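You operate a simulated robot arm through the tools that you are given. There is no shell and no other tool.

The job below is to be done with a simulated two-armed robot. You get a single attempt, and the scene is never put back.

TASK
Switch the orange switch on. Put one of the wheels from the bench top on the rack shelf. Open the counter door, take the bag marked "pins" from the bottom shelf of the tower and leave it on the shelf of the counter cupboard and shut the door again. Take the clipboard from the top of the chest and put it on the beige wooden block on the bench top. Stack the box marked "spacers" from the rack shelf on top of the box that says "fuses". Push the tall drawer shut. Put the white spacer from the cooler lid top on the left shelf of the cargo rack. Any order will do.

The check looks at the end state, three seconds after you hand in, the way a careful person would. Anything else that was tipped, shoved, dropped, spilled or broken makes it a failure. A push-on lid holds only when it is set on centred and level and pressed home; a screw cap is set on level and turned clockwise until tight.

THE ROBOT
Two 6-joint arms with two-finger parallel grippers on one trunk, on a base that drives. Base frame: it is fixed to the floor where the robot stands at the start and does not move with it; the origin is under the middle of the robot, x ahead of it, y to its left, z up; the surface under the hand at the start is at about z = 920. Lengths are in mm, angles in rad, forces in N, time in s.
The left shoulder is at the start at [50, 170, 1302], the right one opposite. Each reaches about 1092 mm from its shoulder. Places, roughly: bag [-500, 1750, 1000]; box [-1000, 500, 750]; clipboard [-500, 2500, 500]; counter door [1800, 5700, 500]; left shelf of the cargo rack [-300, 5000, 400]; orange switch [900, -400, 1000]; rack shelf [-1000, 400, 800]; shelf of the counter cupboard [1800, 6000, 500]; spacer [500, 6250, 750]; tall drawer [1400, 5700, 300]; wheel (6x6x3 cm) [700, 100, 900]; wooden block [1000, 0, 1000]. Payload 1.57 kg a hand.
Tool frame (each hand has its own): the origin (TCP) lies between the finger pads and is the grasp point; the fingertips stand 30 mm ahead of it; z points along the fingers, y is the line along which they close. The gripper opens to 80 mm. The fingers are 17 mm wide and 12 mm thick; the gripper's body (40 by 82 mm) begins 80 mm behind the TCP.
Orientation is told as [roll, pitch, yaw] about the base's x, y, z axes, in that order, counted from this pose: with the fingers straight down and closing along the base's y, the tool's x points along the base's -x, its y along +y and its z along -z.

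THE INTERFACE
- The arms move only by the tool apply_moves. It takes "left_series", "right_series" or both (then of equal length, played together; a hand with none holds still); each is a list of rows, each a list of 6 numbers: the shift along the base's x, y, z in units of 30 mm (1.0 is 30 mm), then the turn, a rotation vector about the base's x, y, z in units of 4 degrees (1.0 is 4 degrees). In form: [[dx, dy, dz, wx, wy, wz], ...]. A call has 1 to 20 rows; each row shifts and turns the commanded pose from where the row before left it. "left_jaw" and "right_jaw" are, for a hand that has rows, the finger opening in mm, from 0 to 80, set as the call begins (left out, the last holds). A call with a number of a shift or a turn outside -1 to 1 is refused whole. Each row takes 0.2 s and may step no farther than 50 mm and 0.15 rad from the row before; otherwise, or with a gripper value out of range, the whole call is refused. A pose out of reach is approached as far as the arm can. The call stops where the force on the tool passes 40 N (or 10 N more than at its start, if that is more) or the arm is blocked; 0.2 s more then pass. Each finger travels about 72 mm/s and halts on what it meets, pressing with about 38 N; the grip force reading is that of the motor and also rises with nothing between the fingers. The clock runs only during rows and for 0.2 s after the last one: add rows that do not move to give the fingers time. The reply holds the time, the measured pose of the TCP, the force on the tool along the base axes, the opening and the grip force, in the units named above and with some noise, with the torque about the TCP (base axes, N m) and any sound that the robot's microphone picked up.
- Cameras (640 x 400 px; columns grow to the right, rows downward): "scene" is now at [-9.2, 47.2, 1846.6]; the picture's right is [0.85, -0.53, 0.00], its down [-0.50, -0.79, -0.36] and it looks along [0.19, 0.31, -0.93] (base axes); focal length 214 px, centre (320, 200). "left" rides on the left gripper at [72, 7, -122] in its tool frame; the picture's right is [-0.09, 1.00, 0.00], its down [-0.84, -0.08, -0.54] and it looks along [-0.54, -0.05, 0.84] (tool axes); focal length 238 px, centre (320, 200). "right" rides on the right gripper at [72, -7, -122] in its tool frame; the picture's right is [0.09, 1.00, 0.00], its down [-0.84, 0.08, -0.54] and it looks along [-0.54, 0.05, 0.84] (tool axes); focal length 238 px, centre (320, 200). There is no depth. A picture from a camera that has moved, and an enlarged one, comes with that camera's place and axes in the base frame and with its lens.
- camera(camera): a new picture of that camera. No time passes.
- slide_trunk(by): slides the trunk up (or, below 0, down) by that many mm; the arms and the scene camera ride with it, the base frame stays. It gives what a move gives, with no picture.
- steer(legs): drives the robot by 1 to 6 legs, each [ahead, left, turn to the left] in mm, mm and rad, along the robot's own axes; the way and the turn of a leg run together, so that a leg with both is an arc; at most 1500 mm and 3.142 rad a leg. The arms and the cameras ride along, it lands a little off, and it stops where it bumps. It gives what a move gives.
- turn_head(pan, tilt): turns the head with the scene camera to pan (to the left, within 1.501 rad either way) and tilt (down, from -0.506 to 1.204), counted from straight ahead of the robot. It gives what a move gives.
- enlarge(camera, box): a new picture of the part [left, top, right, bottom] of that camera's present view, enlarged. No time passes.
- job_done(): hands the job in; it is judged then, once.

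Places have to be worked out from the pictures, the camera data and where the tool is seen. Open the grippers and draw the arms clear of the work before you hand the job in, unless the task says otherwise.

The tools are called after "Request:" as name(argument=value, ...) on one line, values as JSON. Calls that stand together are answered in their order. apply_moves: Moves the arms, as the interface text tells. Its arguments: {"type":"object","properties":{"left_series":{"type":"array","items":{"type":"array","items":{"type":"number"}}},"left_jaw":{"type":"number"},"right_series":{"type":"array","items":{"type":"array","items":{"type":"number"}}},"right_jaw":{"type":"number"}},"required":[]} The other tools are called the same way: slide_trunk (by) slides the trunk up or down; steer (legs) drives the base; turn_head (pan, tilt) turns the head that bears the scene camera; camera (camera) takes a picture; enlarge (camera, box) takes an enlarged picture of a part of a camera's view; job_done () hands the job in.

At the start:

```text
time: 0.0
left_tcp_pos: [432.3, 555.0, 1191.4]
left_tcp_rot: [0.002, -0.001, 0.0]
left_wrist_force: [-0.9, 0.0, -0.3]
left_torque: [-0.01, 0.01, 0.04]
left_finger_gap: 79.9
left_grasp_force: 0.2
right_tcp_pos: [703.4, 32.0, 1192.5]
right_tcp_rot: [0.0, -0.001, 0.0]
right_wrist_force: [-0.2, 0.0, 0.6]
right_torque: [0.01, 0.0, 0.01]
right_finger_gap: 79.8
right_grasp_force: 0.1
trunk travel left (down, up): [-918.0, 52.0]
robot x, y, heading: [-0.5, -3.1, -0.001]
head pan, tilt: [1.011, 1.201]
```

scene: 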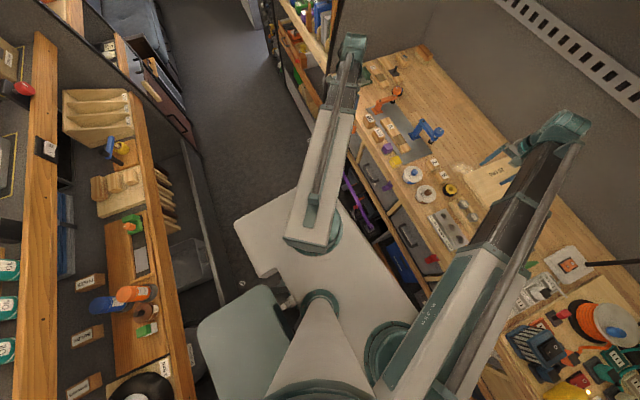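
right: 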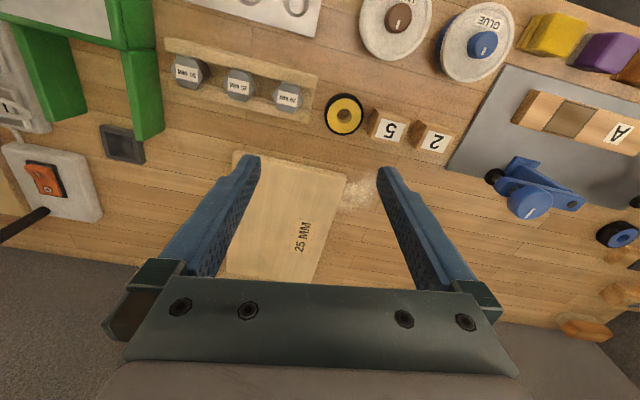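
left: 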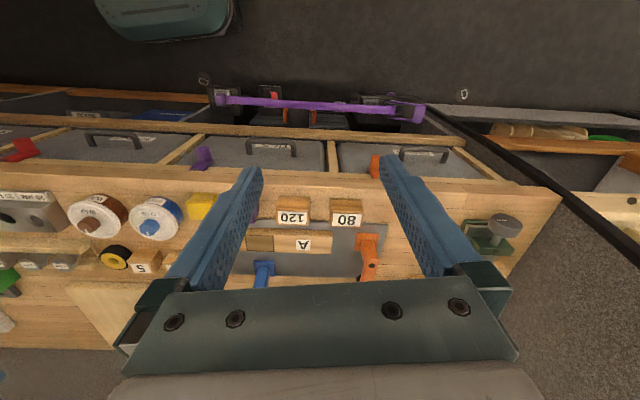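

I start by looking around with the head: first toward the bench straight ahead and to the right.

Request:
turn_head(pan=0.0, tilt=0.9)

Request:
camera(camera="scene")

Request:
camera(camera="right")

```text
time: 1.3
left_tcp_pos: [432.3, 554.9, 1192.3]
left_tcp_rot: [0.0, 0.001, 0.0]
left_wrist_force: [-0.6, -0.2, 0.0]
left_torque: [0.0, -0.01, 0.04]
left_finger_gap: 79.9
left_grasp_force: 0.1
right_tcp_pos: [704.0, 29.3, 1191.7]
right_tcp_rot: [0.001, 0.0, 0.0]
right_wrist_force: [0.9, -0.1, -0.5]
right_torque: [0.02, 0.01, 0.02]
right_finger_gap: 80.0
right_grasp_force: 0.1
trunk travel left (down, up): [-918.0, 52.0]
robot x, y, heading: [1.9, -3.0, 0.001]
head pan, tilt: [0.0, 0.901]
```

```text
taken
camera scene: at [36.5, 0.0, 1866.4], right [0.0, -1.0, 0.0], down [-0.78, 0.0, -0.62], along [0.62, 0.0, -0.78], focal length 214 px, centre (320, 200)
```

scene: 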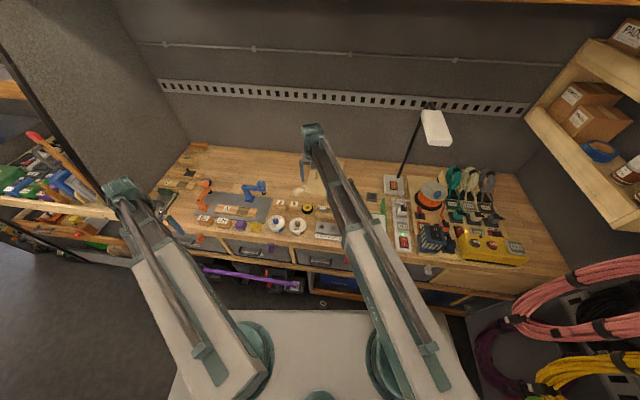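

```text
taken
camera right: at [631.3, 24.2, 1316.0], right [-0.09, 1.0, 0.0], down [0.84, 0.08, 0.54], along [0.54, 0.05, -0.84], focal length 238 px, centre (320, 200)
```

right: 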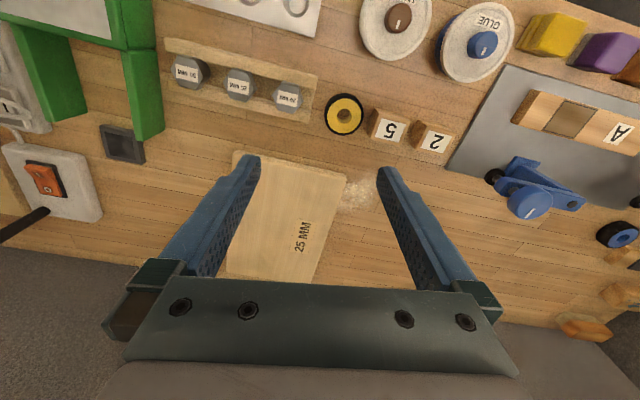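

The bench has the orange switch at the right, a "25 MM" beige block and a yellow wheel. I look closer at the bench, then pan for the rest of the room.

Request:
enlarge(camera="scene", box=[340, 130, 560, 290])

Request:
enlarge(camera="scene", box=[140, 130, 360, 290])

Request:
camera(camera="left")

```text
2.50 times, centred on (450, 210) of scene
camera zoom: at [36.5, 0.0, 1866.4], right [0.0, -1.0, 0.0], down [-0.78, 0.0, -0.62], along [0.62, 0.0, -0.78], focal length 536 px, centre (-5, 175)
```

zoom: 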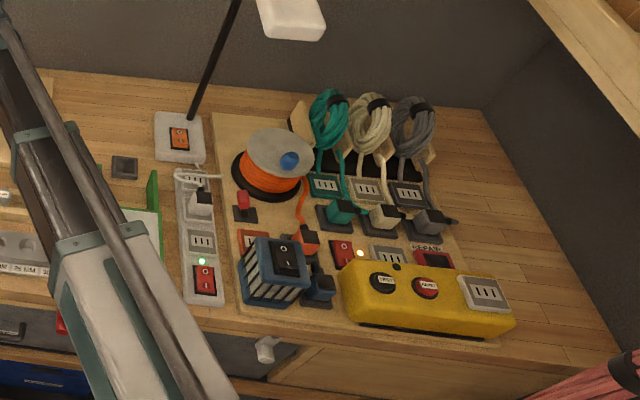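

```text
2.50 times, centred on (250, 210) of scene
camera zoom: at [36.5, 0.0, 1866.4], right [0.0, -1.0, 0.0], down [-0.78, 0.0, -0.62], along [0.62, 0.0, -0.78], focal length 536 px, centre (495, 175)
```

zoom: 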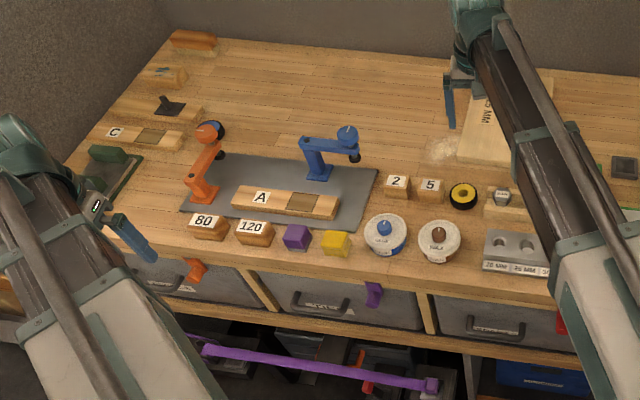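

```text
taken
camera left: at [359.8, 561.0, 1313.9], right [0.09, 1.0, 0.0], down [0.84, -0.08, 0.54], along [0.54, -0.05, -0.84], focal length 238 px, centre (320, 200)
```

left: 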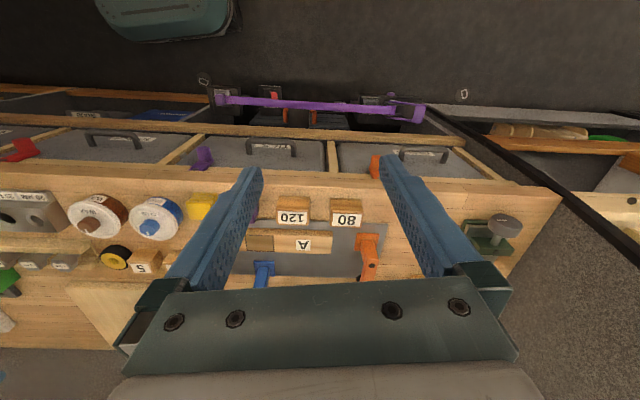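

Orange switch is the rocker on the lamp base. Now I pan to the left and further to see the rack, tower and the rest.

Request:
turn_head(pan=1.5, tilt=0.6)

Request:
camera(camera="scene")

Request:
turn_head(pan=1.5, tilt=0.1)

Request:
camera(camera="scene")

Request:
turn_head(pan=-1.5, tilt=0.5)

Request:
camera(camera="scene")

```text
time: 2.9
left_tcp_pos: [431.9, 553.1, 1192.6]
left_tcp_rot: [-0.001, 0.001, 0.0]
left_wrist_force: [-0.1, 0.2, 0.5]
left_torque: [0.03, 0.01, 0.02]
left_finger_gap: 80.0
left_grasp_force: 0.1
right_tcp_pos: [704.1, 30.4, 1191.6]
right_tcp_rot: [0.0, 0.001, 0.001]
right_wrist_force: [-0.6, 0.5, -0.2]
right_torque: [-0.01, -0.01, 0.02]
right_finger_gap: 80.1
right_grasp_force: 0.1
trunk travel left (down, up): [-918.0, 52.0]
robot x, y, heading: [0.7, 3.0, -0.002]
head pan, tilt: [1.499, 0.6]
```

```text
taken
camera scene: at [-32.6, 88.1, 1891.2], right [1.0, -0.07, 0.0], down [-0.04, -0.56, -0.82], along [0.06, 0.82, -0.57], focal length 214 px, centre (320, 200)
```

scene: 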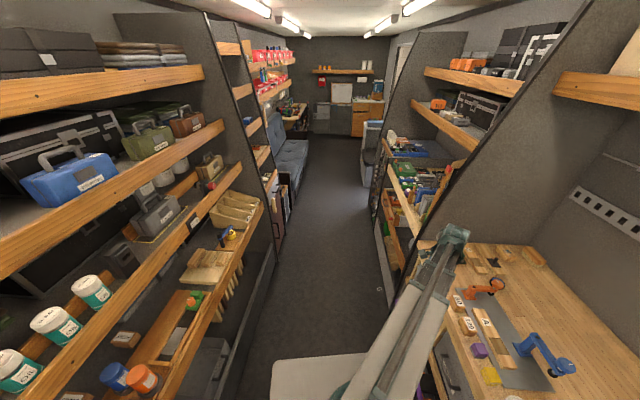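

```text
time: 3.8
left_tcp_pos: [433.4, 554.6, 1193.3]
left_tcp_rot: [0.001, 0.0, -0.001]
left_wrist_force: [0.1, -0.4, -0.4]
left_torque: [0.01, -0.03, 0.0]
left_finger_gap: 80.1
left_grasp_force: 0.1
right_tcp_pos: [704.2, 29.2, 1191.7]
right_tcp_rot: [-0.001, 0.001, 0.002]
right_wrist_force: [1.1, 0.5, 0.3]
right_torque: [0.0, -0.02, 0.01]
right_finger_gap: 79.8
right_grasp_force: 0.1
trunk travel left (down, up): [-918.0, 52.0]
robot x, y, heading: [-0.9, -0.2, 0.001]
head pan, tilt: [1.499, 0.099]
```

```text
taken
camera scene: at [-32.4, 91.7, 1937.2], right [1.0, -0.07, 0.0], down [-0.01, -0.1, -0.99], along [0.07, 0.99, -0.1], focal length 214 px, centre (320, 200)
```

scene: 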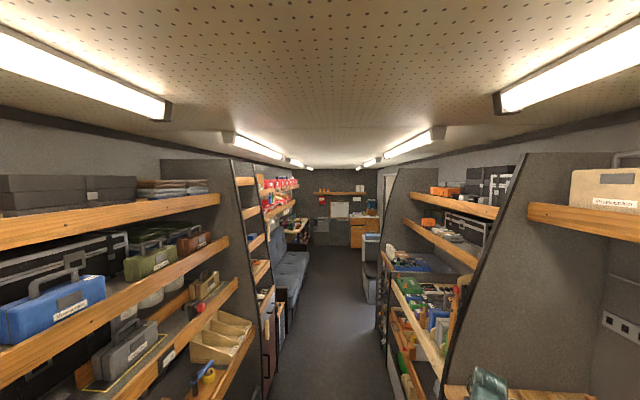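

```text
time: 6.4
left_tcp_pos: [432.8, 554.6, 1192.5]
left_tcp_rot: [-0.001, 0.0, -0.001]
left_wrist_force: [0.4, 0.2, 1.0]
left_torque: [0.01, 0.0, 0.04]
left_finger_gap: 80.0
left_grasp_force: 0.1
right_tcp_pos: [703.9, 30.2, 1192.3]
right_tcp_rot: [0.0, 0.001, -0.001]
right_wrist_force: [0.9, -0.7, 0.5]
right_torque: [-0.02, -0.02, 0.01]
right_finger_gap: 79.8
right_grasp_force: 0.1
trunk travel left (down, up): [-918.0, 52.0]
robot x, y, heading: [1.4, 0.8, -0.002]
head pan, tilt: [-1.499, 0.499]
```

```text
taken
camera scene: at [-32.4, -90.8, 1900.3], right [-1.0, -0.07, 0.0], down [-0.03, 0.48, -0.88], along [0.06, -0.88, -0.48], focal length 214 px, centre (320, 200)
```

scene: 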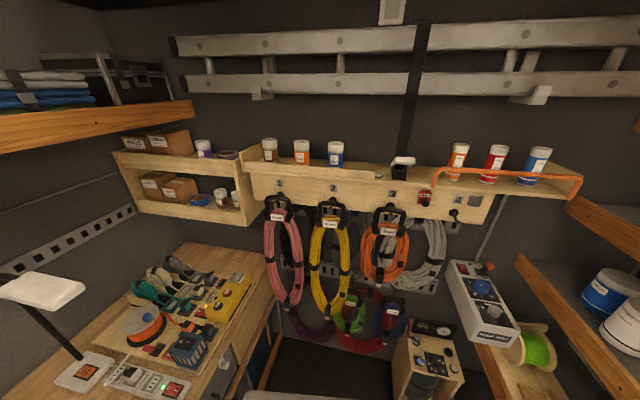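

Robot stands in a van-like aisle: bench ahead, rack behind. First the orange switch: I zoom on it with the right wrist camera.

Request:
enlarge(camera="right", box=[0, 120, 160, 220])

Request:
turn_head(pan=-0.4, tilt=0.8)

Request:
enlarge(camera="scene", box=[240, 100, 400, 200])

```text
4.00 times, centred on (80, 170) of right
camera zoom: at [631.3, 24.2, 1316.0], right [-0.09, 1.0, 0.0], down [0.84, 0.08, 0.54], along [0.54, 0.05, -0.84], focal length 953 px, centre (1280, 320)
```

zoom: 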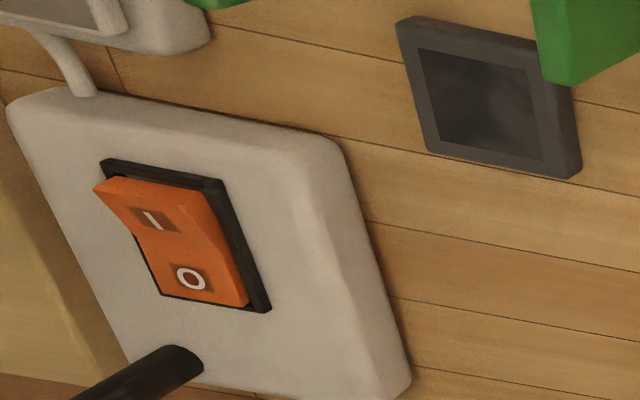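

```text
time: 7.7
left_tcp_pos: [432.8, 554.7, 1193.0]
left_tcp_rot: [0.0, 0.0, 0.0]
left_wrist_force: [0.3, 0.2, 0.0]
left_torque: [-0.01, -0.03, -0.02]
left_finger_gap: 80.2
left_grasp_force: 0.0
right_tcp_pos: [704.6, 30.6, 1192.1]
right_tcp_rot: [0.0, 0.0, 0.0]
right_wrist_force: [-0.1, -0.5, 0.3]
right_torque: [0.02, -0.01, 0.01]
right_finger_gap: 79.9
right_grasp_force: 0.1
trunk travel left (down, up): [-918.0, 52.0]
robot x, y, heading: [2.0, 1.2, 0.003]
head pan, tilt: [-0.4, 0.799]
```

```text
4.00 times, centred on (320, 150) of scene
camera zoom: at [35.3, -31.6, 1874.3], right [-0.39, -0.92, 0.0], down [-0.66, 0.28, -0.7], along [0.64, -0.27, -0.72], focal length 858 px, centre (320, 400)
```

zoom: 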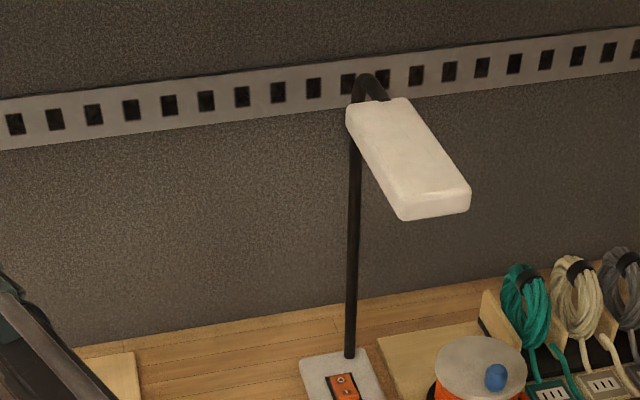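

"I" (near side) is raised, so the switch is off; I need to press the near half at about [858,-435,955], and the lamp head hangs over it at z≈1350. I tilt the right hand forward, close the fingers and move toward it.

Request:
apply_moves(right_series=[[0, -0.9, -0.2, 0, -1, 0], [0, -0.9, -0.2, 0, -1, 0], [0, -0.9, -0.2, 0, -1, 0], [0, -0.9, -0.2, 0, -1, 0], [0, -0.9, -0.2, 0, -1, 0], [0, -0.9, -0.2, 0, -1, 0], [0, -0.9, -0.2, 0, -1, 0], [0, -0.9, -0.2, 0, -1, 0], [0, -0.9, -0.2, 0, -1, 0], [0, -0.9, -0.2, 0, -1, 0]], right_jaw=0)

Request:
camera(camera="right")

Request:
camera(camera="scene")

```text
time: 9.9
left_tcp_pos: [431.8, 554.9, 1193.3]
left_tcp_rot: [-0.001, 0.0, 0.002]
left_wrist_force: [0.2, -0.3, 0.1]
left_torque: [-0.01, -0.01, 0.0]
left_finger_gap: 80.0
left_grasp_force: 0.1
right_tcp_pos: [703.6, -239.3, 1244.8]
right_tcp_rot: [-0.001, -0.697, -0.001]
right_wrist_force: [0.1, -0.5, 1.4]
right_torque: [0.02, 0.01, -0.03]
right_finger_gap: 0.0
right_grasp_force: 21.4
right hand out of reach, approached as far as the arm can: row 1, 2, 3, 4, 5, 6, 7, 8, 9, 10
trunk travel left (down, up): [-918.0, 52.0]
robot x, y, heading: [-0.3, 0.3, -0.0]
head pan, tilt: [-0.4, 0.799]
```

```text
taken
camera right: at [569.4, -246.7, 1292.8], right [-0.07, 1.0, -0.06], down [0.29, 0.08, 0.95], along [0.95, 0.05, -0.3], focal length 238 px, centre (320, 200)
```

right: 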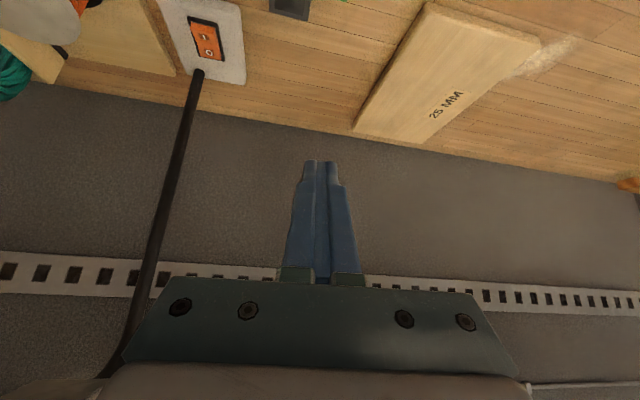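

```text
taken
camera scene: at [35.0, -32.1, 1874.3], right [-0.39, -0.92, 0.0], down [-0.66, 0.28, -0.7], along [0.64, -0.27, -0.72], focal length 214 px, centre (320, 200)
```

scene: 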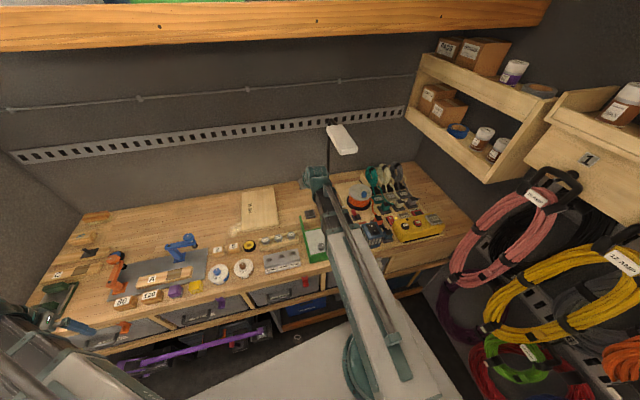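

The tilted pose is limited by the arm at this trunk height (actual z 1245). I lower the trunk 150 mm so the tilted hand can reach low, then check.

Request:
slide_trunk(by=-150)

Request:
camera(camera="scene")

Request:
camera(camera="right")

```text
time: 11.7
left_tcp_pos: [433.0, 554.1, 1042.1]
left_tcp_rot: [-0.001, 0.0, -0.001]
left_wrist_force: [1.1, 0.4, 0.0]
left_torque: [0.01, 0.01, 0.03]
left_finger_gap: 80.1
left_grasp_force: 0.0
right_tcp_pos: [704.4, -240.1, 1093.7]
right_tcp_rot: [-0.001, -0.698, -0.001]
right_wrist_force: [-0.4, 0.8, -0.2]
right_torque: [0.0, 0.03, 0.01]
right_finger_gap: 0.0
right_grasp_force: 21.1
trunk travel left (down, up): [-768.0, 202.0]
robot x, y, heading: [-1.3, -1.2, 0.002]
head pan, tilt: [-0.4, 0.799]
```

```text
taken
camera scene: at [35.2, -31.6, 1724.3], right [-0.39, -0.92, 0.0], down [-0.66, 0.28, -0.7], along [0.64, -0.27, -0.72], focal length 214 px, centre (320, 200)
```

scene: 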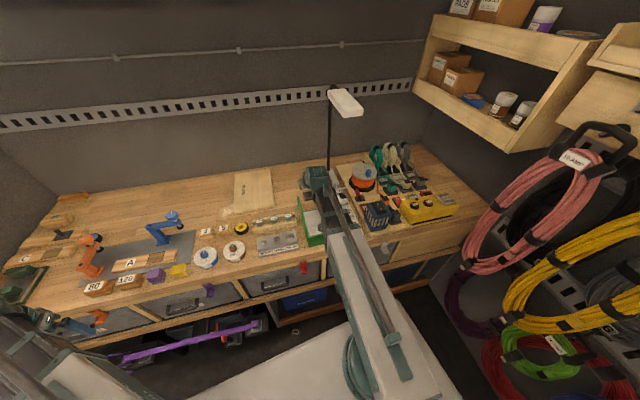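

```text
taken
camera right: at [569.6, -246.1, 1142.8], right [-0.07, 1.0, -0.06], down [0.29, 0.08, 0.95], along [0.95, 0.05, -0.3], focal length 238 px, centre (320, 200)
```

right: 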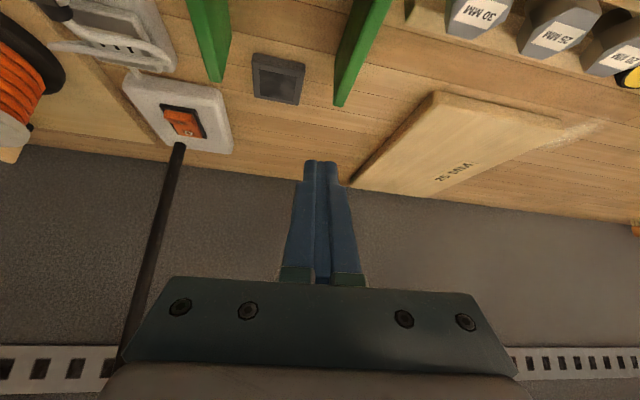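

Switch centre computed at about [870,-432,950]. I move the right hand sideways to y≈-435 at this height and check reach.

Request:
apply_moves(right_series=[[0, -0.93, 0, 0, 0, 0], [0, -0.93, 0, 0, 0, 0], [0, -0.93, 0, 0, 0, 0], [0, -0.93, 0, 0, 0, 0], [0, -0.93, 0, 0, 0, 0], [0, -0.93, 0, 0, 0, 0], [0, -0.93, 0, 0, 0, 0]])

Request:
camera(camera="right")

Request:
camera(camera="scene")

```text
time: 13.3
left_tcp_pos: [432.7, 553.6, 1041.6]
left_tcp_rot: [0.0, 0.001, 0.001]
left_wrist_force: [-1.0, -0.3, 0.1]
left_torque: [0.0, -0.02, -0.01]
left_finger_gap: 80.0
left_grasp_force: 0.2
right_tcp_pos: [704.4, -435.7, 1093.2]
right_tcp_rot: [0.0, -0.699, 0.0]
right_wrist_force: [0.1, 0.2, -0.3]
right_torque: [-0.03, -0.01, -0.01]
right_finger_gap: 0.1
right_grasp_force: 21.5
trunk travel left (down, up): [-768.0, 202.0]
robot x, y, heading: [0.3, -3.5, -0.002]
head pan, tilt: [-0.4, 0.799]
```

```text
taken
camera right: at [569.6, -442.6, 1142.6], right [-0.07, 1.0, -0.06], down [0.29, 0.08, 0.95], along [0.95, 0.05, -0.3], focal length 238 px, centre (320, 200)
```

right: 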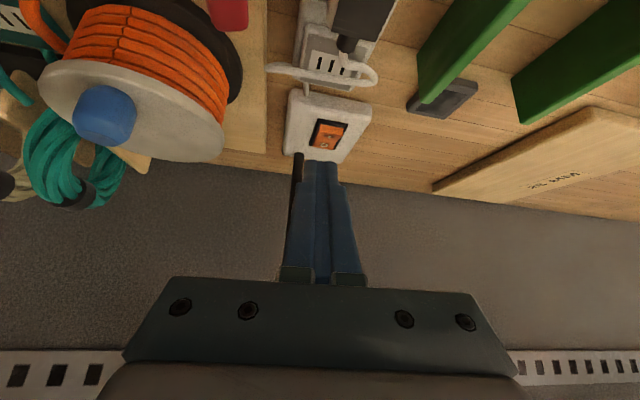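

```text
taken
camera scene: at [35.4, -32.0, 1724.3], right [-0.39, -0.92, 0.0], down [-0.66, 0.28, -0.7], along [0.64, -0.27, -0.72], focal length 214 px, centre (320, 200)
```

scene: 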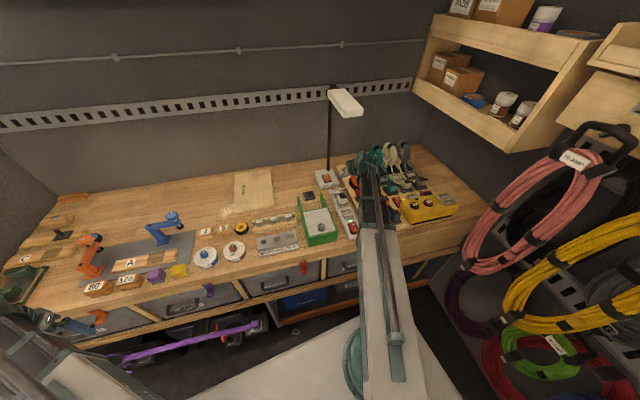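

Request:
enlarge(camera="right", box=[270, 80, 390, 155])

```text
5.33 times, centred on (330, 118) of right
camera zoom: at [569.6, -442.6, 1142.6], right [-0.07, 1.0, -0.06], down [0.29, 0.08, 0.95], along [0.95, 0.05, -0.3], focal length 1271 px, centre (267, 640)
```

zoom: 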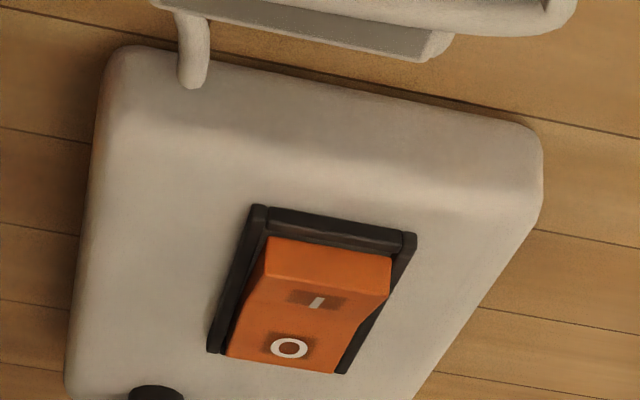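

Rocker "I" half judged at about [847,-422,963]. I bring the closed fingertips just above it.

Request:
apply_moves(right_series=[[0.86, 0.09, -0.5, 0, 0, 0], [0.86, 0.09, -0.5, 0, 0, 0], [0.86, 0.09, -0.5, 0, 0, 0], [0.86, 0.09, -0.5, 0, 0, 0], [0.86, 0.09, -0.5, 0, 0, 0], [0, 0, 0, 0, 0, 0]])

Request:
camera(camera="right")

Request:
enlarge(camera="scene", box=[280, 140, 400, 215])

```text
time: 14.7
left_tcp_pos: [431.9, 554.5, 1043.0]
left_tcp_rot: [0.0, 0.002, 0.001]
left_wrist_force: [0.0, -0.5, -0.2]
left_torque: [0.02, 0.02, -0.02]
left_finger_gap: 80.2
left_grasp_force: 0.1
right_tcp_pos: [833.5, -422.3, 1093.5]
right_tcp_rot: [0.001, -0.697, 0.0]
right_wrist_force: [-0.5, -1.2, -0.1]
right_torque: [0.01, 0.0, 0.01]
right_finger_gap: 0.0
right_grasp_force: 21.2
right hand out of reach, approached as far as the arm can: row 1, 2, 3, 4, 5
trunk travel left (down, up): [-768.0, 202.0]
robot x, y, heading: [1.5, -0.8, -0.0]
head pan, tilt: [-0.4, 0.799]
```

```text
taken
camera right: at [698.8, -428.5, 1142.8], right [-0.07, 1.0, -0.06], down [0.29, 0.08, 0.95], along [0.95, 0.05, -0.3], focal length 238 px, centre (320, 200)
```

right: 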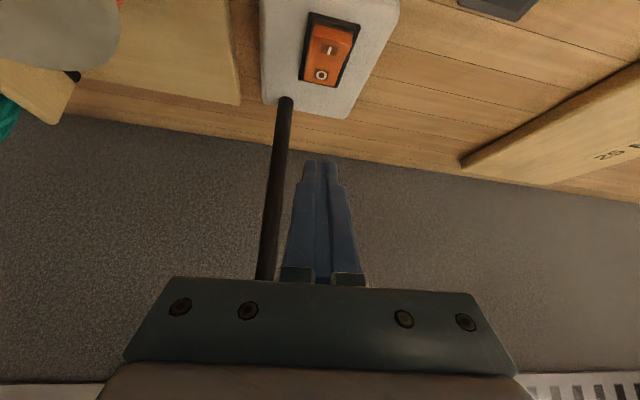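

```text
5.33 times, centred on (340, 178) of scene
camera zoom: at [35.1, -31.6, 1724.3], right [-0.39, -0.92, 0.0], down [-0.66, 0.28, -0.7], along [0.64, -0.27, -0.72], focal length 1144 px, centre (213, 320)
```

zoom: 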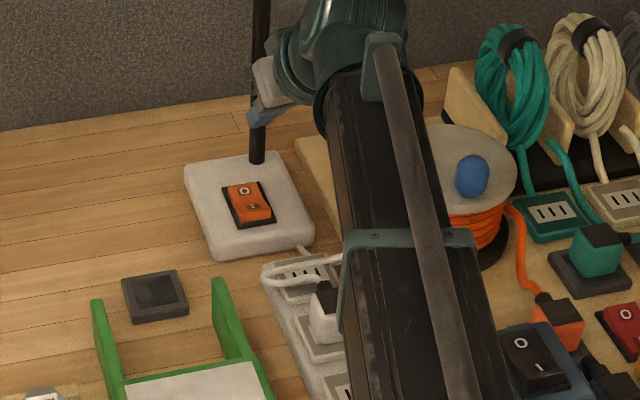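

x and y moved but z stayed at shoulder height −58 mm, so with this tilt the height seems bounded by the trunk. I test with the left hand whether it can go down on its own.

Request:
apply_moves(left_series=[[0, 0, -1, 0, 0, 0], [0, 0, -1, 0, 0, 0], [0, 0, 0, 0, 0, 0]])

Request:
apply_moves(left_series=[[0, 0, 1, 0, 0, 0], [0, 0, 1, 0, 0, 0], [0, 0, 0, 0, 0, 0]])

```text
time: 15.5
left_tcp_pos: [431.8, 555.4, 1043.1]
left_tcp_rot: [-0.001, 0.001, 0.0]
left_wrist_force: [0.2, 0.5, -0.4]
left_torque: [0.02, 0.01, -0.02]
left_finger_gap: 79.9
left_grasp_force: 0.0
left hand out of reach, approached as far as the arm can: row 1, 2
right_tcp_pos: [833.6, -422.2, 1093.7]
right_tcp_rot: [-0.001, -0.697, 0.0]
right_wrist_force: [-0.4, 0.0, 0.3]
right_torque: [-0.02, 0.02, -0.02]
right_finger_gap: 0.0
right_grasp_force: 21.7
trunk travel left (down, up): [-768.0, 202.0]
robot x, y, heading: [-2.3, 1.6, 0.004]
head pan, tilt: [-0.4, 0.799]
```

```text
time: 16.3
left_tcp_pos: [432.9, 554.4, 1042.4]
left_tcp_rot: [0.0, 0.0, 0.0]
left_wrist_force: [0.0, -0.5, 1.3]
left_torque: [-0.01, 0.02, 0.02]
left_finger_gap: 80.0
left_grasp_force: 0.0
left hand out of reach, approached as far as the arm can: row 1, 2
right_tcp_pos: [833.1, -422.0, 1093.9]
right_tcp_rot: [0.001, -0.696, 0.002]
right_wrist_force: [0.2, -0.7, 0.6]
right_torque: [0.0, -0.03, 0.01]
right_finger_gap: 0.0
right_grasp_force: 21.2
trunk travel left (down, up): [-768.0, 202.0]
robot x, y, heading: [0.8, -0.7, -0.0]
head pan, tilt: [-0.4, 0.799]
```

So the arms only move in the horizontal plane (wrist fixed at shoulder +111 mm, 221 mm to the TCP); height comes from the trunk. I recomputed "I" at [849,-421,963]; fingertips are above it, so I lower the trunk 80 mm and look.

Request:
slide_trunk(by=-80)

Request:
camera(camera="right")

Request:
enlarge(camera="scene", box=[280, 120, 400, 195])

```text
time: 17.4
left_tcp_pos: [430.8, 555.6, 962.3]
left_tcp_rot: [-0.002, 0.001, 0.0]
left_wrist_force: [-0.3, 0.4, -0.1]
left_torque: [0.02, 0.01, 0.01]
left_finger_gap: 80.1
left_grasp_force: 0.1
right_tcp_pos: [832.5, -422.6, 1012.6]
right_tcp_rot: [0.0, -0.696, 0.001]
right_wrist_force: [0.2, -0.1, 0.6]
right_torque: [-0.01, -0.04, 0.04]
right_finger_gap: 0.1
right_grasp_force: 21.4
trunk travel left (down, up): [-688.0, 282.0]
robot x, y, heading: [0.6, -1.3, 0.005]
head pan, tilt: [-0.4, 0.799]
```

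```text
taken
camera right: at [698.7, -428.7, 1062.8], right [-0.07, 1.0, -0.06], down [0.29, 0.08, 0.95], along [0.95, 0.05, -0.3], focal length 238 px, centre (320, 200)
```

right: 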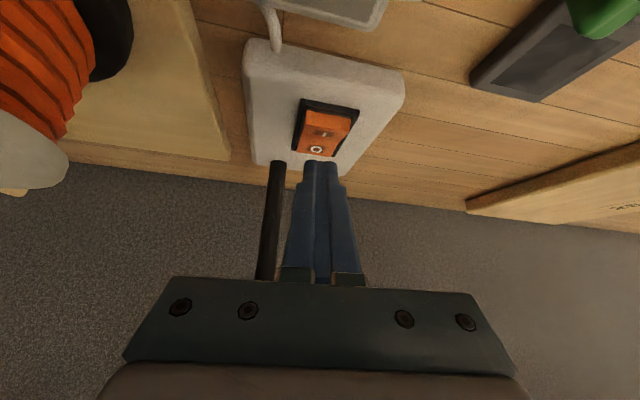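

```text
5.33 times, centred on (340, 158) of scene
camera zoom: at [35.2, -31.6, 1644.3], right [-0.39, -0.92, 0.0], down [-0.66, 0.28, -0.7], along [0.64, -0.27, -0.72], focal length 1144 px, centre (213, 427)
```

zoom: 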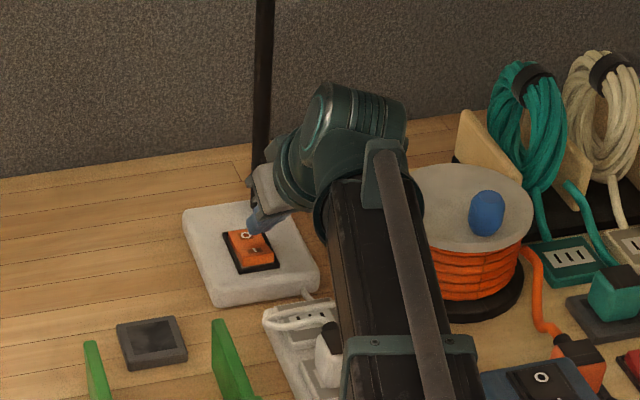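

Fingertip corner sits at x≈845 over the raised "I" half. I lower in small steps and watch force.

Request:
slide_trunk(by=-18)

Request:
enlarge(camera="right", box=[240, 60, 400, 200])

```text
time: 18.1
left_tcp_pos: [432.6, 554.3, 945.4]
left_tcp_rot: [0.0, 0.001, 0.0]
left_wrist_force: [0.5, -0.4, -0.7]
left_torque: [0.0, 0.0, -0.03]
left_finger_gap: 79.8
left_grasp_force: 0.2
right_tcp_pos: [833.3, -422.6, 995.7]
right_tcp_rot: [-0.001, -0.697, 0.002]
right_wrist_force: [-0.3, 0.6, -0.1]
right_torque: [0.02, 0.0, 0.01]
right_finger_gap: 0.0
right_grasp_force: 21.5
trunk travel left (down, up): [-670.0, 300.0]
robot x, y, heading: [3.2, -1.0, 0.002]
head pan, tilt: [-0.4, 0.799]
```

```text
2.86 times, centred on (320, 130) of right
camera zoom: at [698.7, -428.7, 1044.8], right [-0.07, 1.0, -0.06], down [0.29, 0.08, 0.95], along [0.95, 0.05, -0.3], focal length 681 px, centre (320, 400)
```

zoom: 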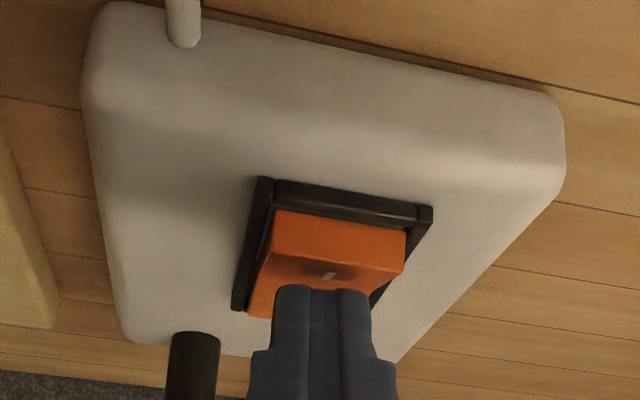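

Triangulation gives the "I" mark at z≈966, x≈847, so I'm just about touching. Continue down in 4–5 mm steps.

Request:
slide_trunk(by=-5)

Request:
enlarge(camera="right", box=[240, 60, 400, 200])

```text
time: 18.6
left_tcp_pos: [432.8, 554.8, 939.8]
left_tcp_rot: [0.0, 0.001, 0.0]
left_wrist_force: [0.5, 0.6, -0.1]
left_torque: [0.0, -0.01, -0.05]
left_finger_gap: 80.0
left_grasp_force: 0.0
right_tcp_pos: [833.8, -422.1, 990.0]
right_tcp_rot: [0.0, -0.697, 0.0]
right_wrist_force: [0.1, 0.5, -0.4]
right_torque: [-0.01, 0.02, 0.05]
right_finger_gap: 0.0
right_grasp_force: 21.5
trunk travel left (down, up): [-665.0, 305.0]
robot x, y, heading: [-2.9, -1.8, 0.0]
head pan, tilt: [-0.4, 0.799]
```

```text
2.86 times, centred on (320, 130) of right
camera zoom: at [698.8, -428.7, 1039.7], right [-0.07, 1.0, -0.06], down [0.29, 0.08, 0.95], along [0.95, 0.05, -0.3], focal length 681 px, centre (320, 400)
```

zoom: 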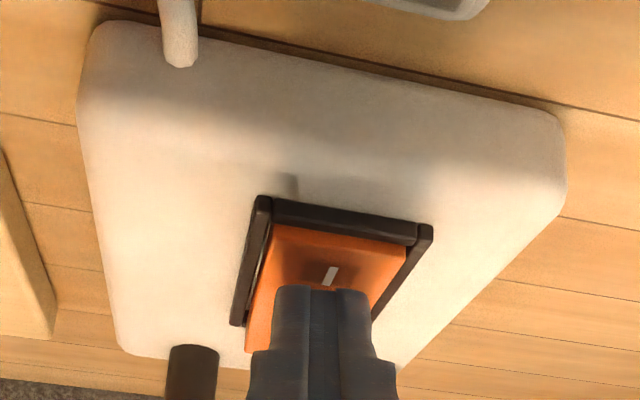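

The rocker snapped and the scene brightened: the lamp is on. I lift the trunk and verify.

Request:
slide_trunk(by=100)

Request:
camera(camera="scene")

Request:
enlarge(camera="right", box=[240, 0, 440, 125])

```text
time: 20.0
left_tcp_pos: [432.4, 553.9, 1039.7]
left_tcp_rot: [0.0, 0.001, -0.001]
left_wrist_force: [-0.2, 0.0, 0.4]
left_torque: [0.02, -0.02, 0.01]
left_finger_gap: 80.1
left_grasp_force: 0.1
right_tcp_pos: [832.5, -422.1, 1090.5]
right_tcp_rot: [0.002, -0.696, 0.001]
right_wrist_force: [0.7, -0.7, 0.0]
right_torque: [0.0, -0.02, -0.02]
right_finger_gap: 0.1
right_grasp_force: 21.3
trunk travel left (down, up): [-765.0, 205.0]
robot x, y, heading: [-2.2, -4.0, -0.004]
head pan, tilt: [-0.4, 0.799]
```

```text
taken
camera scene: at [35.5, -31.6, 1721.3], right [-0.39, -0.92, 0.0], down [-0.66, 0.28, -0.7], along [0.64, -0.27, -0.72], focal length 214 px, centre (320, 200)
```

scene: 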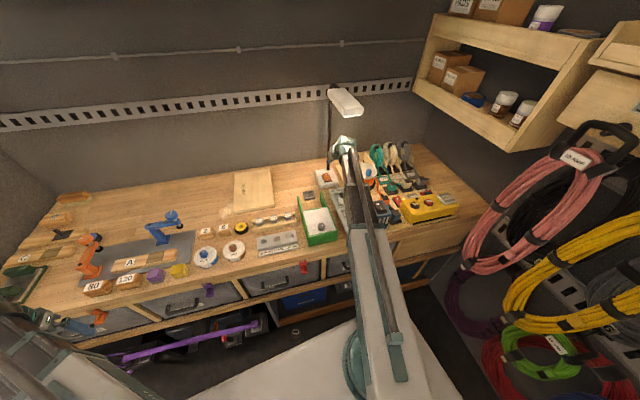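

```text
3.20 times, centred on (340, 62) of right
camera zoom: at [698.9, -428.7, 1139.6], right [-0.07, 1.0, -0.06], down [0.29, 0.08, 0.95], along [0.95, 0.05, -0.3], focal length 763 px, centre (256, 640)
```

zoom: 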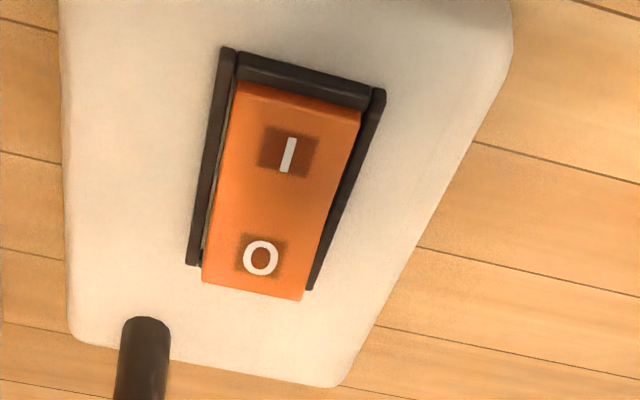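

Switch is on. Next the wheel: raise trunk 100, draw the right hand back, re-level it and move over the yellow wheel near [716,68].

Request:
slide_trunk(by=100)

Request:
apply_moves(right_series=[[-0.9, 0, 0, 0, 0, 0], [-0.9, 0, 0, 0, 0, 0], [-0.9, 0, 0, 0, 0, 0], [-0.9, 0, 0, 0, 0, 0], [-0.9, 0.9, 0, 0, 0, 0], [0, 0.9, 0, 0, 0, 0], [0, 0.9, 0, 0, 0, 0], [0, 0.9, 0, 0, 0, 0], [0, 0.9, 0, 0, 0, 0], [0, 0.9, 0, 0, 0, 0], [0, 0.9, 0, 0, 0, 0], [0, 0.9, 0, 0, 0, 0], [0, 0.9, 0, 0, 0, 0], [0, 0.9, 0, 0, 0, 0], [0, 0.9, 0, 0, 0, 0], [0, 0.9, 0, 0, 0, 0], [0, 0.9, 0, 0, 0, 0], [0, 0.9, 0, 0, 0, 0], [0, 0.9, 0, 0, 0, 0], [0, 0.9, 0, 0, 0, 0]], right_jaw=80)

Request:
apply_moves(right_series=[[0, 0, 0, 0, 1, 0], [0, 0, 0, 0, 1, 0], [0, 0, 0, 0, 1, 0], [0, 0, 0, 0, 1, 0], [0, 0, 0, 0, 1, 0], [0, 0, 0, 0, 1, 0], [0, 0, 0, 0, 1, 0], [0, 0, 0, 0, 1, 0], [0, 0, 0, 0, 1, 0], [0, 0, 0, 0, 0.98, 0]])

Request:
camera(camera="right")

```text
time: 21.3
left_tcp_pos: [431.9, 554.0, 1139.9]
left_tcp_rot: [-0.001, 0.0, -0.001]
left_wrist_force: [-0.7, 1.2, -0.1]
left_torque: [0.02, 0.0, -0.02]
left_finger_gap: 80.1
left_grasp_force: 0.1
right_tcp_pos: [831.6, -422.3, 1190.9]
right_tcp_rot: [0.001, -0.696, 0.0]
right_wrist_force: [-0.3, 0.5, -1.0]
right_torque: [-0.01, -0.03, 0.04]
right_finger_gap: 0.0
right_grasp_force: 21.1
trunk travel left (down, up): [-865.0, 105.0]
robot x, y, heading: [-1.8, -3.3, -0.0]
head pan, tilt: [-0.4, 0.799]
```

```text
time: 25.5
left_tcp_pos: [432.9, 554.7, 1139.6]
left_tcp_rot: [0.0, -0.001, 0.001]
left_wrist_force: [-0.1, 0.5, 0.6]
left_torque: [-0.03, -0.02, 0.02]
left_finger_gap: 80.0
left_grasp_force: 0.1
right_tcp_pos: [697.5, 10.3, 1191.3]
right_tcp_rot: [0.0, -0.698, 0.001]
right_wrist_force: [0.1, 0.0, 1.2]
right_torque: [0.02, 0.02, -0.02]
right_finger_gap: 79.8
right_grasp_force: 0.0
trunk travel left (down, up): [-865.0, 105.0]
robot x, y, heading: [-1.5, -1.2, 0.005]
head pan, tilt: [-0.4, 0.799]
```

```text
time: 27.7
left_tcp_pos: [431.6, 554.2, 1138.9]
left_tcp_rot: [0.0, 0.001, 0.0]
left_wrist_force: [-0.2, 0.2, 0.8]
left_torque: [0.01, 0.01, 0.03]
left_finger_gap: 79.7
left_grasp_force: 0.1
right_tcp_pos: [697.2, 9.4, 1139.1]
right_tcp_rot: [0.0, 0.002, -0.001]
right_wrist_force: [0.0, 0.1, -0.3]
right_torque: [0.01, 0.01, 0.0]
right_finger_gap: 80.2
right_grasp_force: 0.1
right hand out of reach, approached as far as the arm can: row 1, 2, 3, 4, 5, 6, 7, 9
trunk travel left (down, up): [-865.0, 105.0]
robot x, y, heading: [1.7, -1.1, 0.002]
head pan, tilt: [-0.4, 0.799]
```

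```text
taken
camera right: at [625.7, 3.5, 1263.0], right [-0.09, 1.0, 0.0], down [0.84, 0.08, 0.54], along [0.54, 0.05, -0.84], focal length 238 px, centre (320, 200)
```

right: 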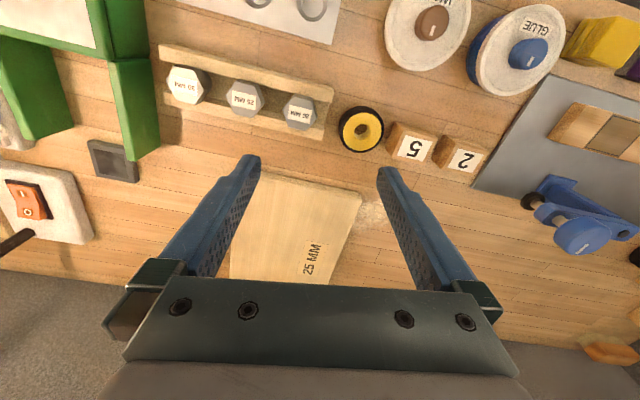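

Yellow wheel at about [711,66]; neighbours leave no room along y but there is room along x. I rotate the hand 90° about z over the wheel.

Request:
apply_moves(right_series=[[0.023, 0.094, 0, 0, 0, 1], [0.023, 0.094, 0, 0, 0, 1], [0.023, 0.094, 0, 0, 0, 1], [0.023, 0.094, 0, 0, 0, 1], [0.023, 0.094, 0, 0, 0, 1], [0.023, 0.094, 0, 0, 0, 1], [0.023, 0.094, 0, 0, 0, 1], [0.023, 0.094, 0, 0, 0, 1], [0.023, 0.094, 0, 0, 0, 1], [0.023, 0.094, 0, 0, 0, 1], [0.023, 0.094, 0, 0, 0, 1], [0.023, 0.094, 0, 0, 0, 1], [0.023, 0.094, 0, 0, 0, 1], [0.023, 0.094, 0, 0, 0, 1], [0.023, 0.094, 0, 0, 0, 1], [0.023, 0.094, 0, 0, 0, 1], [0.023, 0.094, 0, 0, 0, 1], [0.023, 0.094, 0, 0, 0, 1], [0.023, 0.094, 0, 0, 0, 1], [0.023, 0.094, 0, 0, 0, 1]])

Request:
apply_moves(right_series=[[0, 0, 0, 0, 0, 1], [0, 0, 0, 0, 0, 1], [0, 0, 0, 0, 0, 0.5]])

Request:
camera(camera="right")

```text
time: 31.9
left_tcp_pos: [432.1, 555.5, 1139.1]
left_tcp_rot: [0.0, 0.0, 0.0]
left_wrist_force: [0.0, 0.1, 0.2]
left_torque: [0.02, -0.01, 0.01]
left_finger_gap: 80.1
left_grasp_force: 0.1
right_tcp_pos: [711.6, 65.9, 1138.7]
right_tcp_rot: [0.001, 0.0, 1.397]
right_wrist_force: [-0.1, -0.2, 0.3]
right_torque: [-0.03, 0.01, 0.03]
right_finger_gap: 79.9
right_grasp_force: 0.0
trunk travel left (down, up): [-865.0, 105.0]
robot x, y, heading: [0.2, -3.4, -0.001]
head pan, tilt: [-0.4, 0.799]
```

```text
time: 32.7
left_tcp_pos: [433.8, 554.9, 1139.0]
left_tcp_rot: [0.0, 0.0, -0.001]
left_wrist_force: [0.0, -0.5, -0.1]
left_torque: [0.03, 0.0, -0.03]
left_finger_gap: 80.1
left_grasp_force: 0.0
right_tcp_pos: [712.0, 66.0, 1139.1]
right_tcp_rot: [0.0, 0.001, 1.573]
right_wrist_force: [0.9, -0.8, -1.6]
right_torque: [0.0, -0.03, -0.01]
right_finger_gap: 80.0
right_grasp_force: 0.0
trunk travel left (down, up): [-865.0, 105.0]
robot x, y, heading: [0.5, 1.7, -0.006]
head pan, tilt: [-0.4, 0.799]
```

```text
taken
camera right: at [718.1, -5.9, 1263.0], right [-1.0, -0.09, 0.0], down [-0.08, 0.84, 0.54], along [-0.05, 0.54, -0.84], focal length 238 px, centre (320, 200)
```

right: 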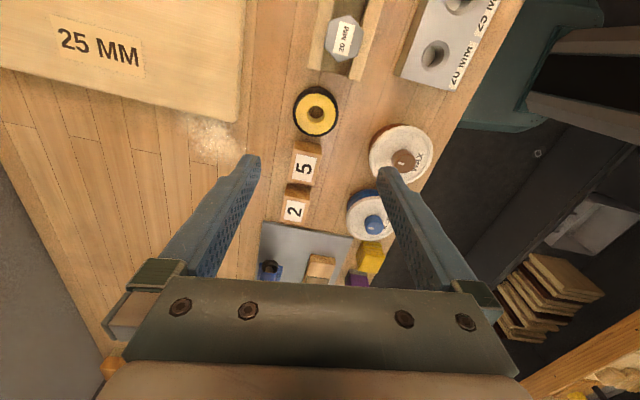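

Request:
enlarge(camera="right", box=[256, 62, 376, 137])

```text
5.33 times, centred on (316, 100) of right
camera zoom: at [718.1, -5.9, 1263.0], right [-1.0, -0.09, 0.0], down [-0.08, 0.84, 0.54], along [-0.05, 0.54, -0.84], focal length 1271 px, centre (341, 736)
```

zoom: 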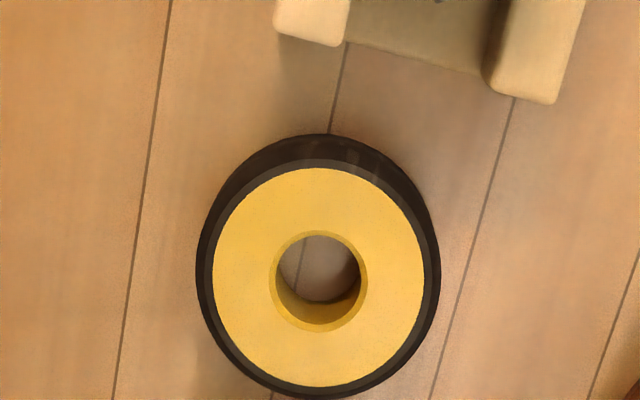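

Wheel centre refined to [718,64.5]. I adjust by +6 mm in x, −1.5 in y, lower most of the way and check.

Request:
apply_moves(right_series=[[0.2, -0.05, 0, 0, 0, 0], [0, 0, 0, 0, 0, 0]])

Request:
slide_trunk(by=-120)

Request:
camera(camera="right")

```text
time: 33.3
left_tcp_pos: [432.6, 555.0, 1139.4]
left_tcp_rot: [0.001, 0.001, 0.0]
left_wrist_force: [0.4, 0.2, 0.1]
left_torque: [0.02, 0.04, -0.01]
left_finger_gap: 79.9
left_grasp_force: 0.0
right_tcp_pos: [718.5, 64.7, 1140.8]
right_tcp_rot: [0.0, 0.0, 1.571]
right_wrist_force: [-1.1, -0.9, 0.4]
right_torque: [0.02, 0.02, 0.01]
right_finger_gap: 79.8
right_grasp_force: 0.1
trunk travel left (down, up): [-865.0, 105.0]
robot x, y, heading: [-2.9, 1.3, 0.001]
head pan, tilt: [-0.4, 0.799]
```

```text
time: 34.8
left_tcp_pos: [432.4, 554.9, 1018.8]
left_tcp_rot: [0.001, -0.001, -0.002]
left_wrist_force: [0.4, -0.3, 0.4]
left_torque: [0.03, 0.0, 0.03]
left_finger_gap: 79.9
left_grasp_force: 0.1
right_tcp_pos: [717.7, 64.6, 1019.6]
right_tcp_rot: [0.0, -0.001, 1.57]
right_wrist_force: [0.6, -1.2, -0.1]
right_torque: [-0.01, -0.02, 0.0]
right_finger_gap: 79.9
right_grasp_force: 0.0
trunk travel left (down, up): [-745.0, 225.0]
robot x, y, heading: [-3.9, 1.3, -0.002]
head pan, tilt: [-0.4, 0.799]
```

```text
taken
camera right: at [724.0, -7.4, 1143.1], right [-1.0, -0.09, 0.0], down [-0.08, 0.84, 0.54], along [-0.05, 0.54, -0.84], focal length 238 px, centre (320, 200)
```

right: 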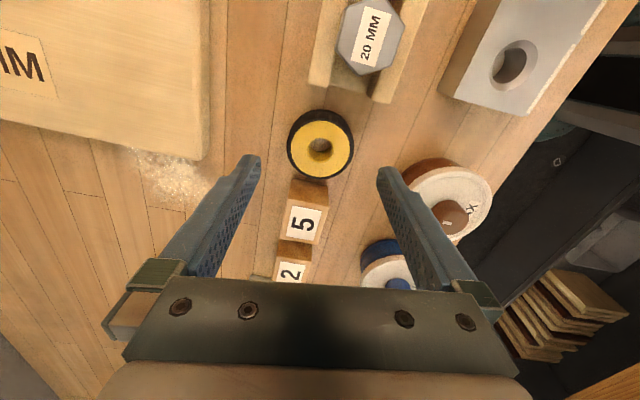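

Alignment is good and the fingers clear the spool and the blocks. Lower to TCP z≈953 and grip.

Request:
slide_trunk(by=-66)

Request:
camera(camera="right")

```text
time: 35.9
left_tcp_pos: [431.7, 553.8, 953.7]
left_tcp_rot: [0.0, -0.001, -0.001]
left_wrist_force: [0.1, 0.2, 0.0]
left_torque: [0.02, 0.01, -0.01]
left_finger_gap: 80.3
left_grasp_force: 0.0
right_tcp_pos: [717.0, 64.1, 952.9]
right_tcp_rot: [0.001, 0.002, 1.571]
right_wrist_force: [0.1, 0.2, 0.1]
right_torque: [0.01, 0.01, 0.01]
right_finger_gap: 80.0
right_grasp_force: 0.0
trunk travel left (down, up): [-679.0, 291.0]
robot x, y, heading: [1.5, -0.7, 0.001]
head pan, tilt: [-0.4, 0.799]
```

```text
taken
camera right: at [723.9, -7.4, 1077.1], right [-1.0, -0.09, 0.0], down [-0.08, 0.84, 0.54], along [-0.05, 0.54, -0.84], focal length 238 px, centre (320, 200)
```

right: 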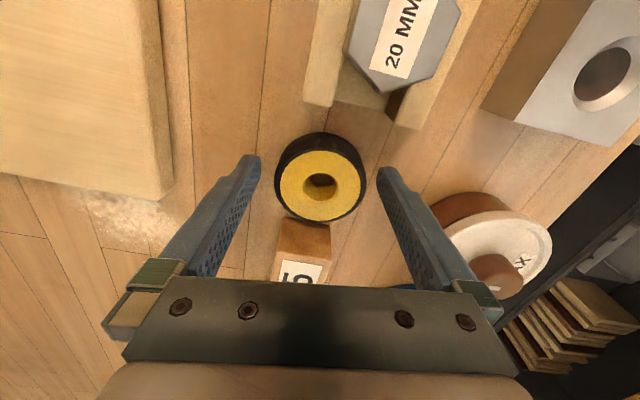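

Fingers straddle the wheel; I close the right gripper.

Request:
apply_moves(right_series=[[0, 0, 0, 0, 0, 0], [0, 0, 0, 0, 0, 0], [0, 0, 0, 0, 0, 0], [0, 0, 0, 0, 0, 0]], right_jaw=40)

Request:
slide_trunk(by=40)

Request:
camera(camera="right")

```text
time: 36.9
left_tcp_pos: [433.0, 555.4, 952.9]
left_tcp_rot: [0.001, -0.001, 0.0]
left_wrist_force: [0.0, -0.1, -0.6]
left_torque: [-0.01, 0.01, 0.02]
left_finger_gap: 79.9
left_grasp_force: 0.0
right_tcp_pos: [718.5, 64.0, 953.7]
right_tcp_rot: [0.001, -0.001, 1.572]
right_wrist_force: [-0.1, 0.8, -0.2]
right_torque: [0.0, 0.01, -0.01]
right_finger_gap: 58.0
right_grasp_force: 38.3
trunk travel left (down, up): [-679.0, 291.0]
robot x, y, heading: [2.7, -0.3, 0.003]
head pan, tilt: [-0.4, 0.799]
```

```text
time: 37.7
left_tcp_pos: [432.5, 554.6, 993.7]
left_tcp_rot: [0.002, 0.001, 0.0]
left_wrist_force: [-1.3, -0.3, -0.3]
left_torque: [-0.02, 0.0, 0.01]
left_finger_gap: 80.1
left_grasp_force: 0.0
right_tcp_pos: [718.4, 64.0, 993.7]
right_tcp_rot: [0.0, 0.0, 1.571]
right_wrist_force: [1.5, 1.0, 0.1]
right_torque: [0.0, 0.0, 0.01]
right_finger_gap: 40.1
right_grasp_force: 0.1
trunk travel left (down, up): [-719.0, 251.0]
robot x, y, heading: [-1.9, -0.4, -0.003]
head pan, tilt: [-0.4, 0.799]
```

```text
taken
camera right: at [724.2, -7.3, 1116.9], right [-1.0, -0.09, 0.0], down [-0.08, 0.84, 0.54], along [-0.05, 0.54, -0.84], focal length 238 px, centre (320, 200)
```

right: 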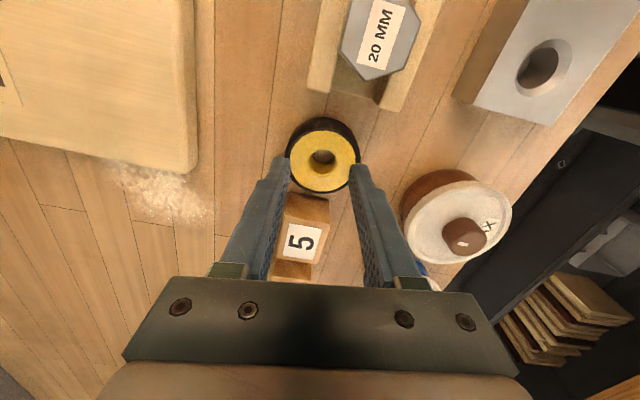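

The wheel slipped out on lifting (gap 40 now). I zoom to see where it lies now.

Request:
enlarge(camera="right", box=[240, 100, 400, 200])

```text
4.00 times, centred on (320, 150) of right
camera zoom: at [724.2, -7.3, 1116.9], right [-1.0, -0.09, 0.0], down [-0.08, 0.84, 0.54], along [-0.05, 0.54, -0.84], focal length 953 px, centre (320, 400)
```

zoom: 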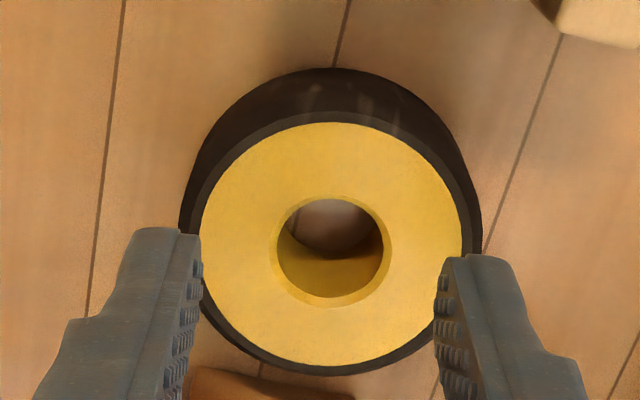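

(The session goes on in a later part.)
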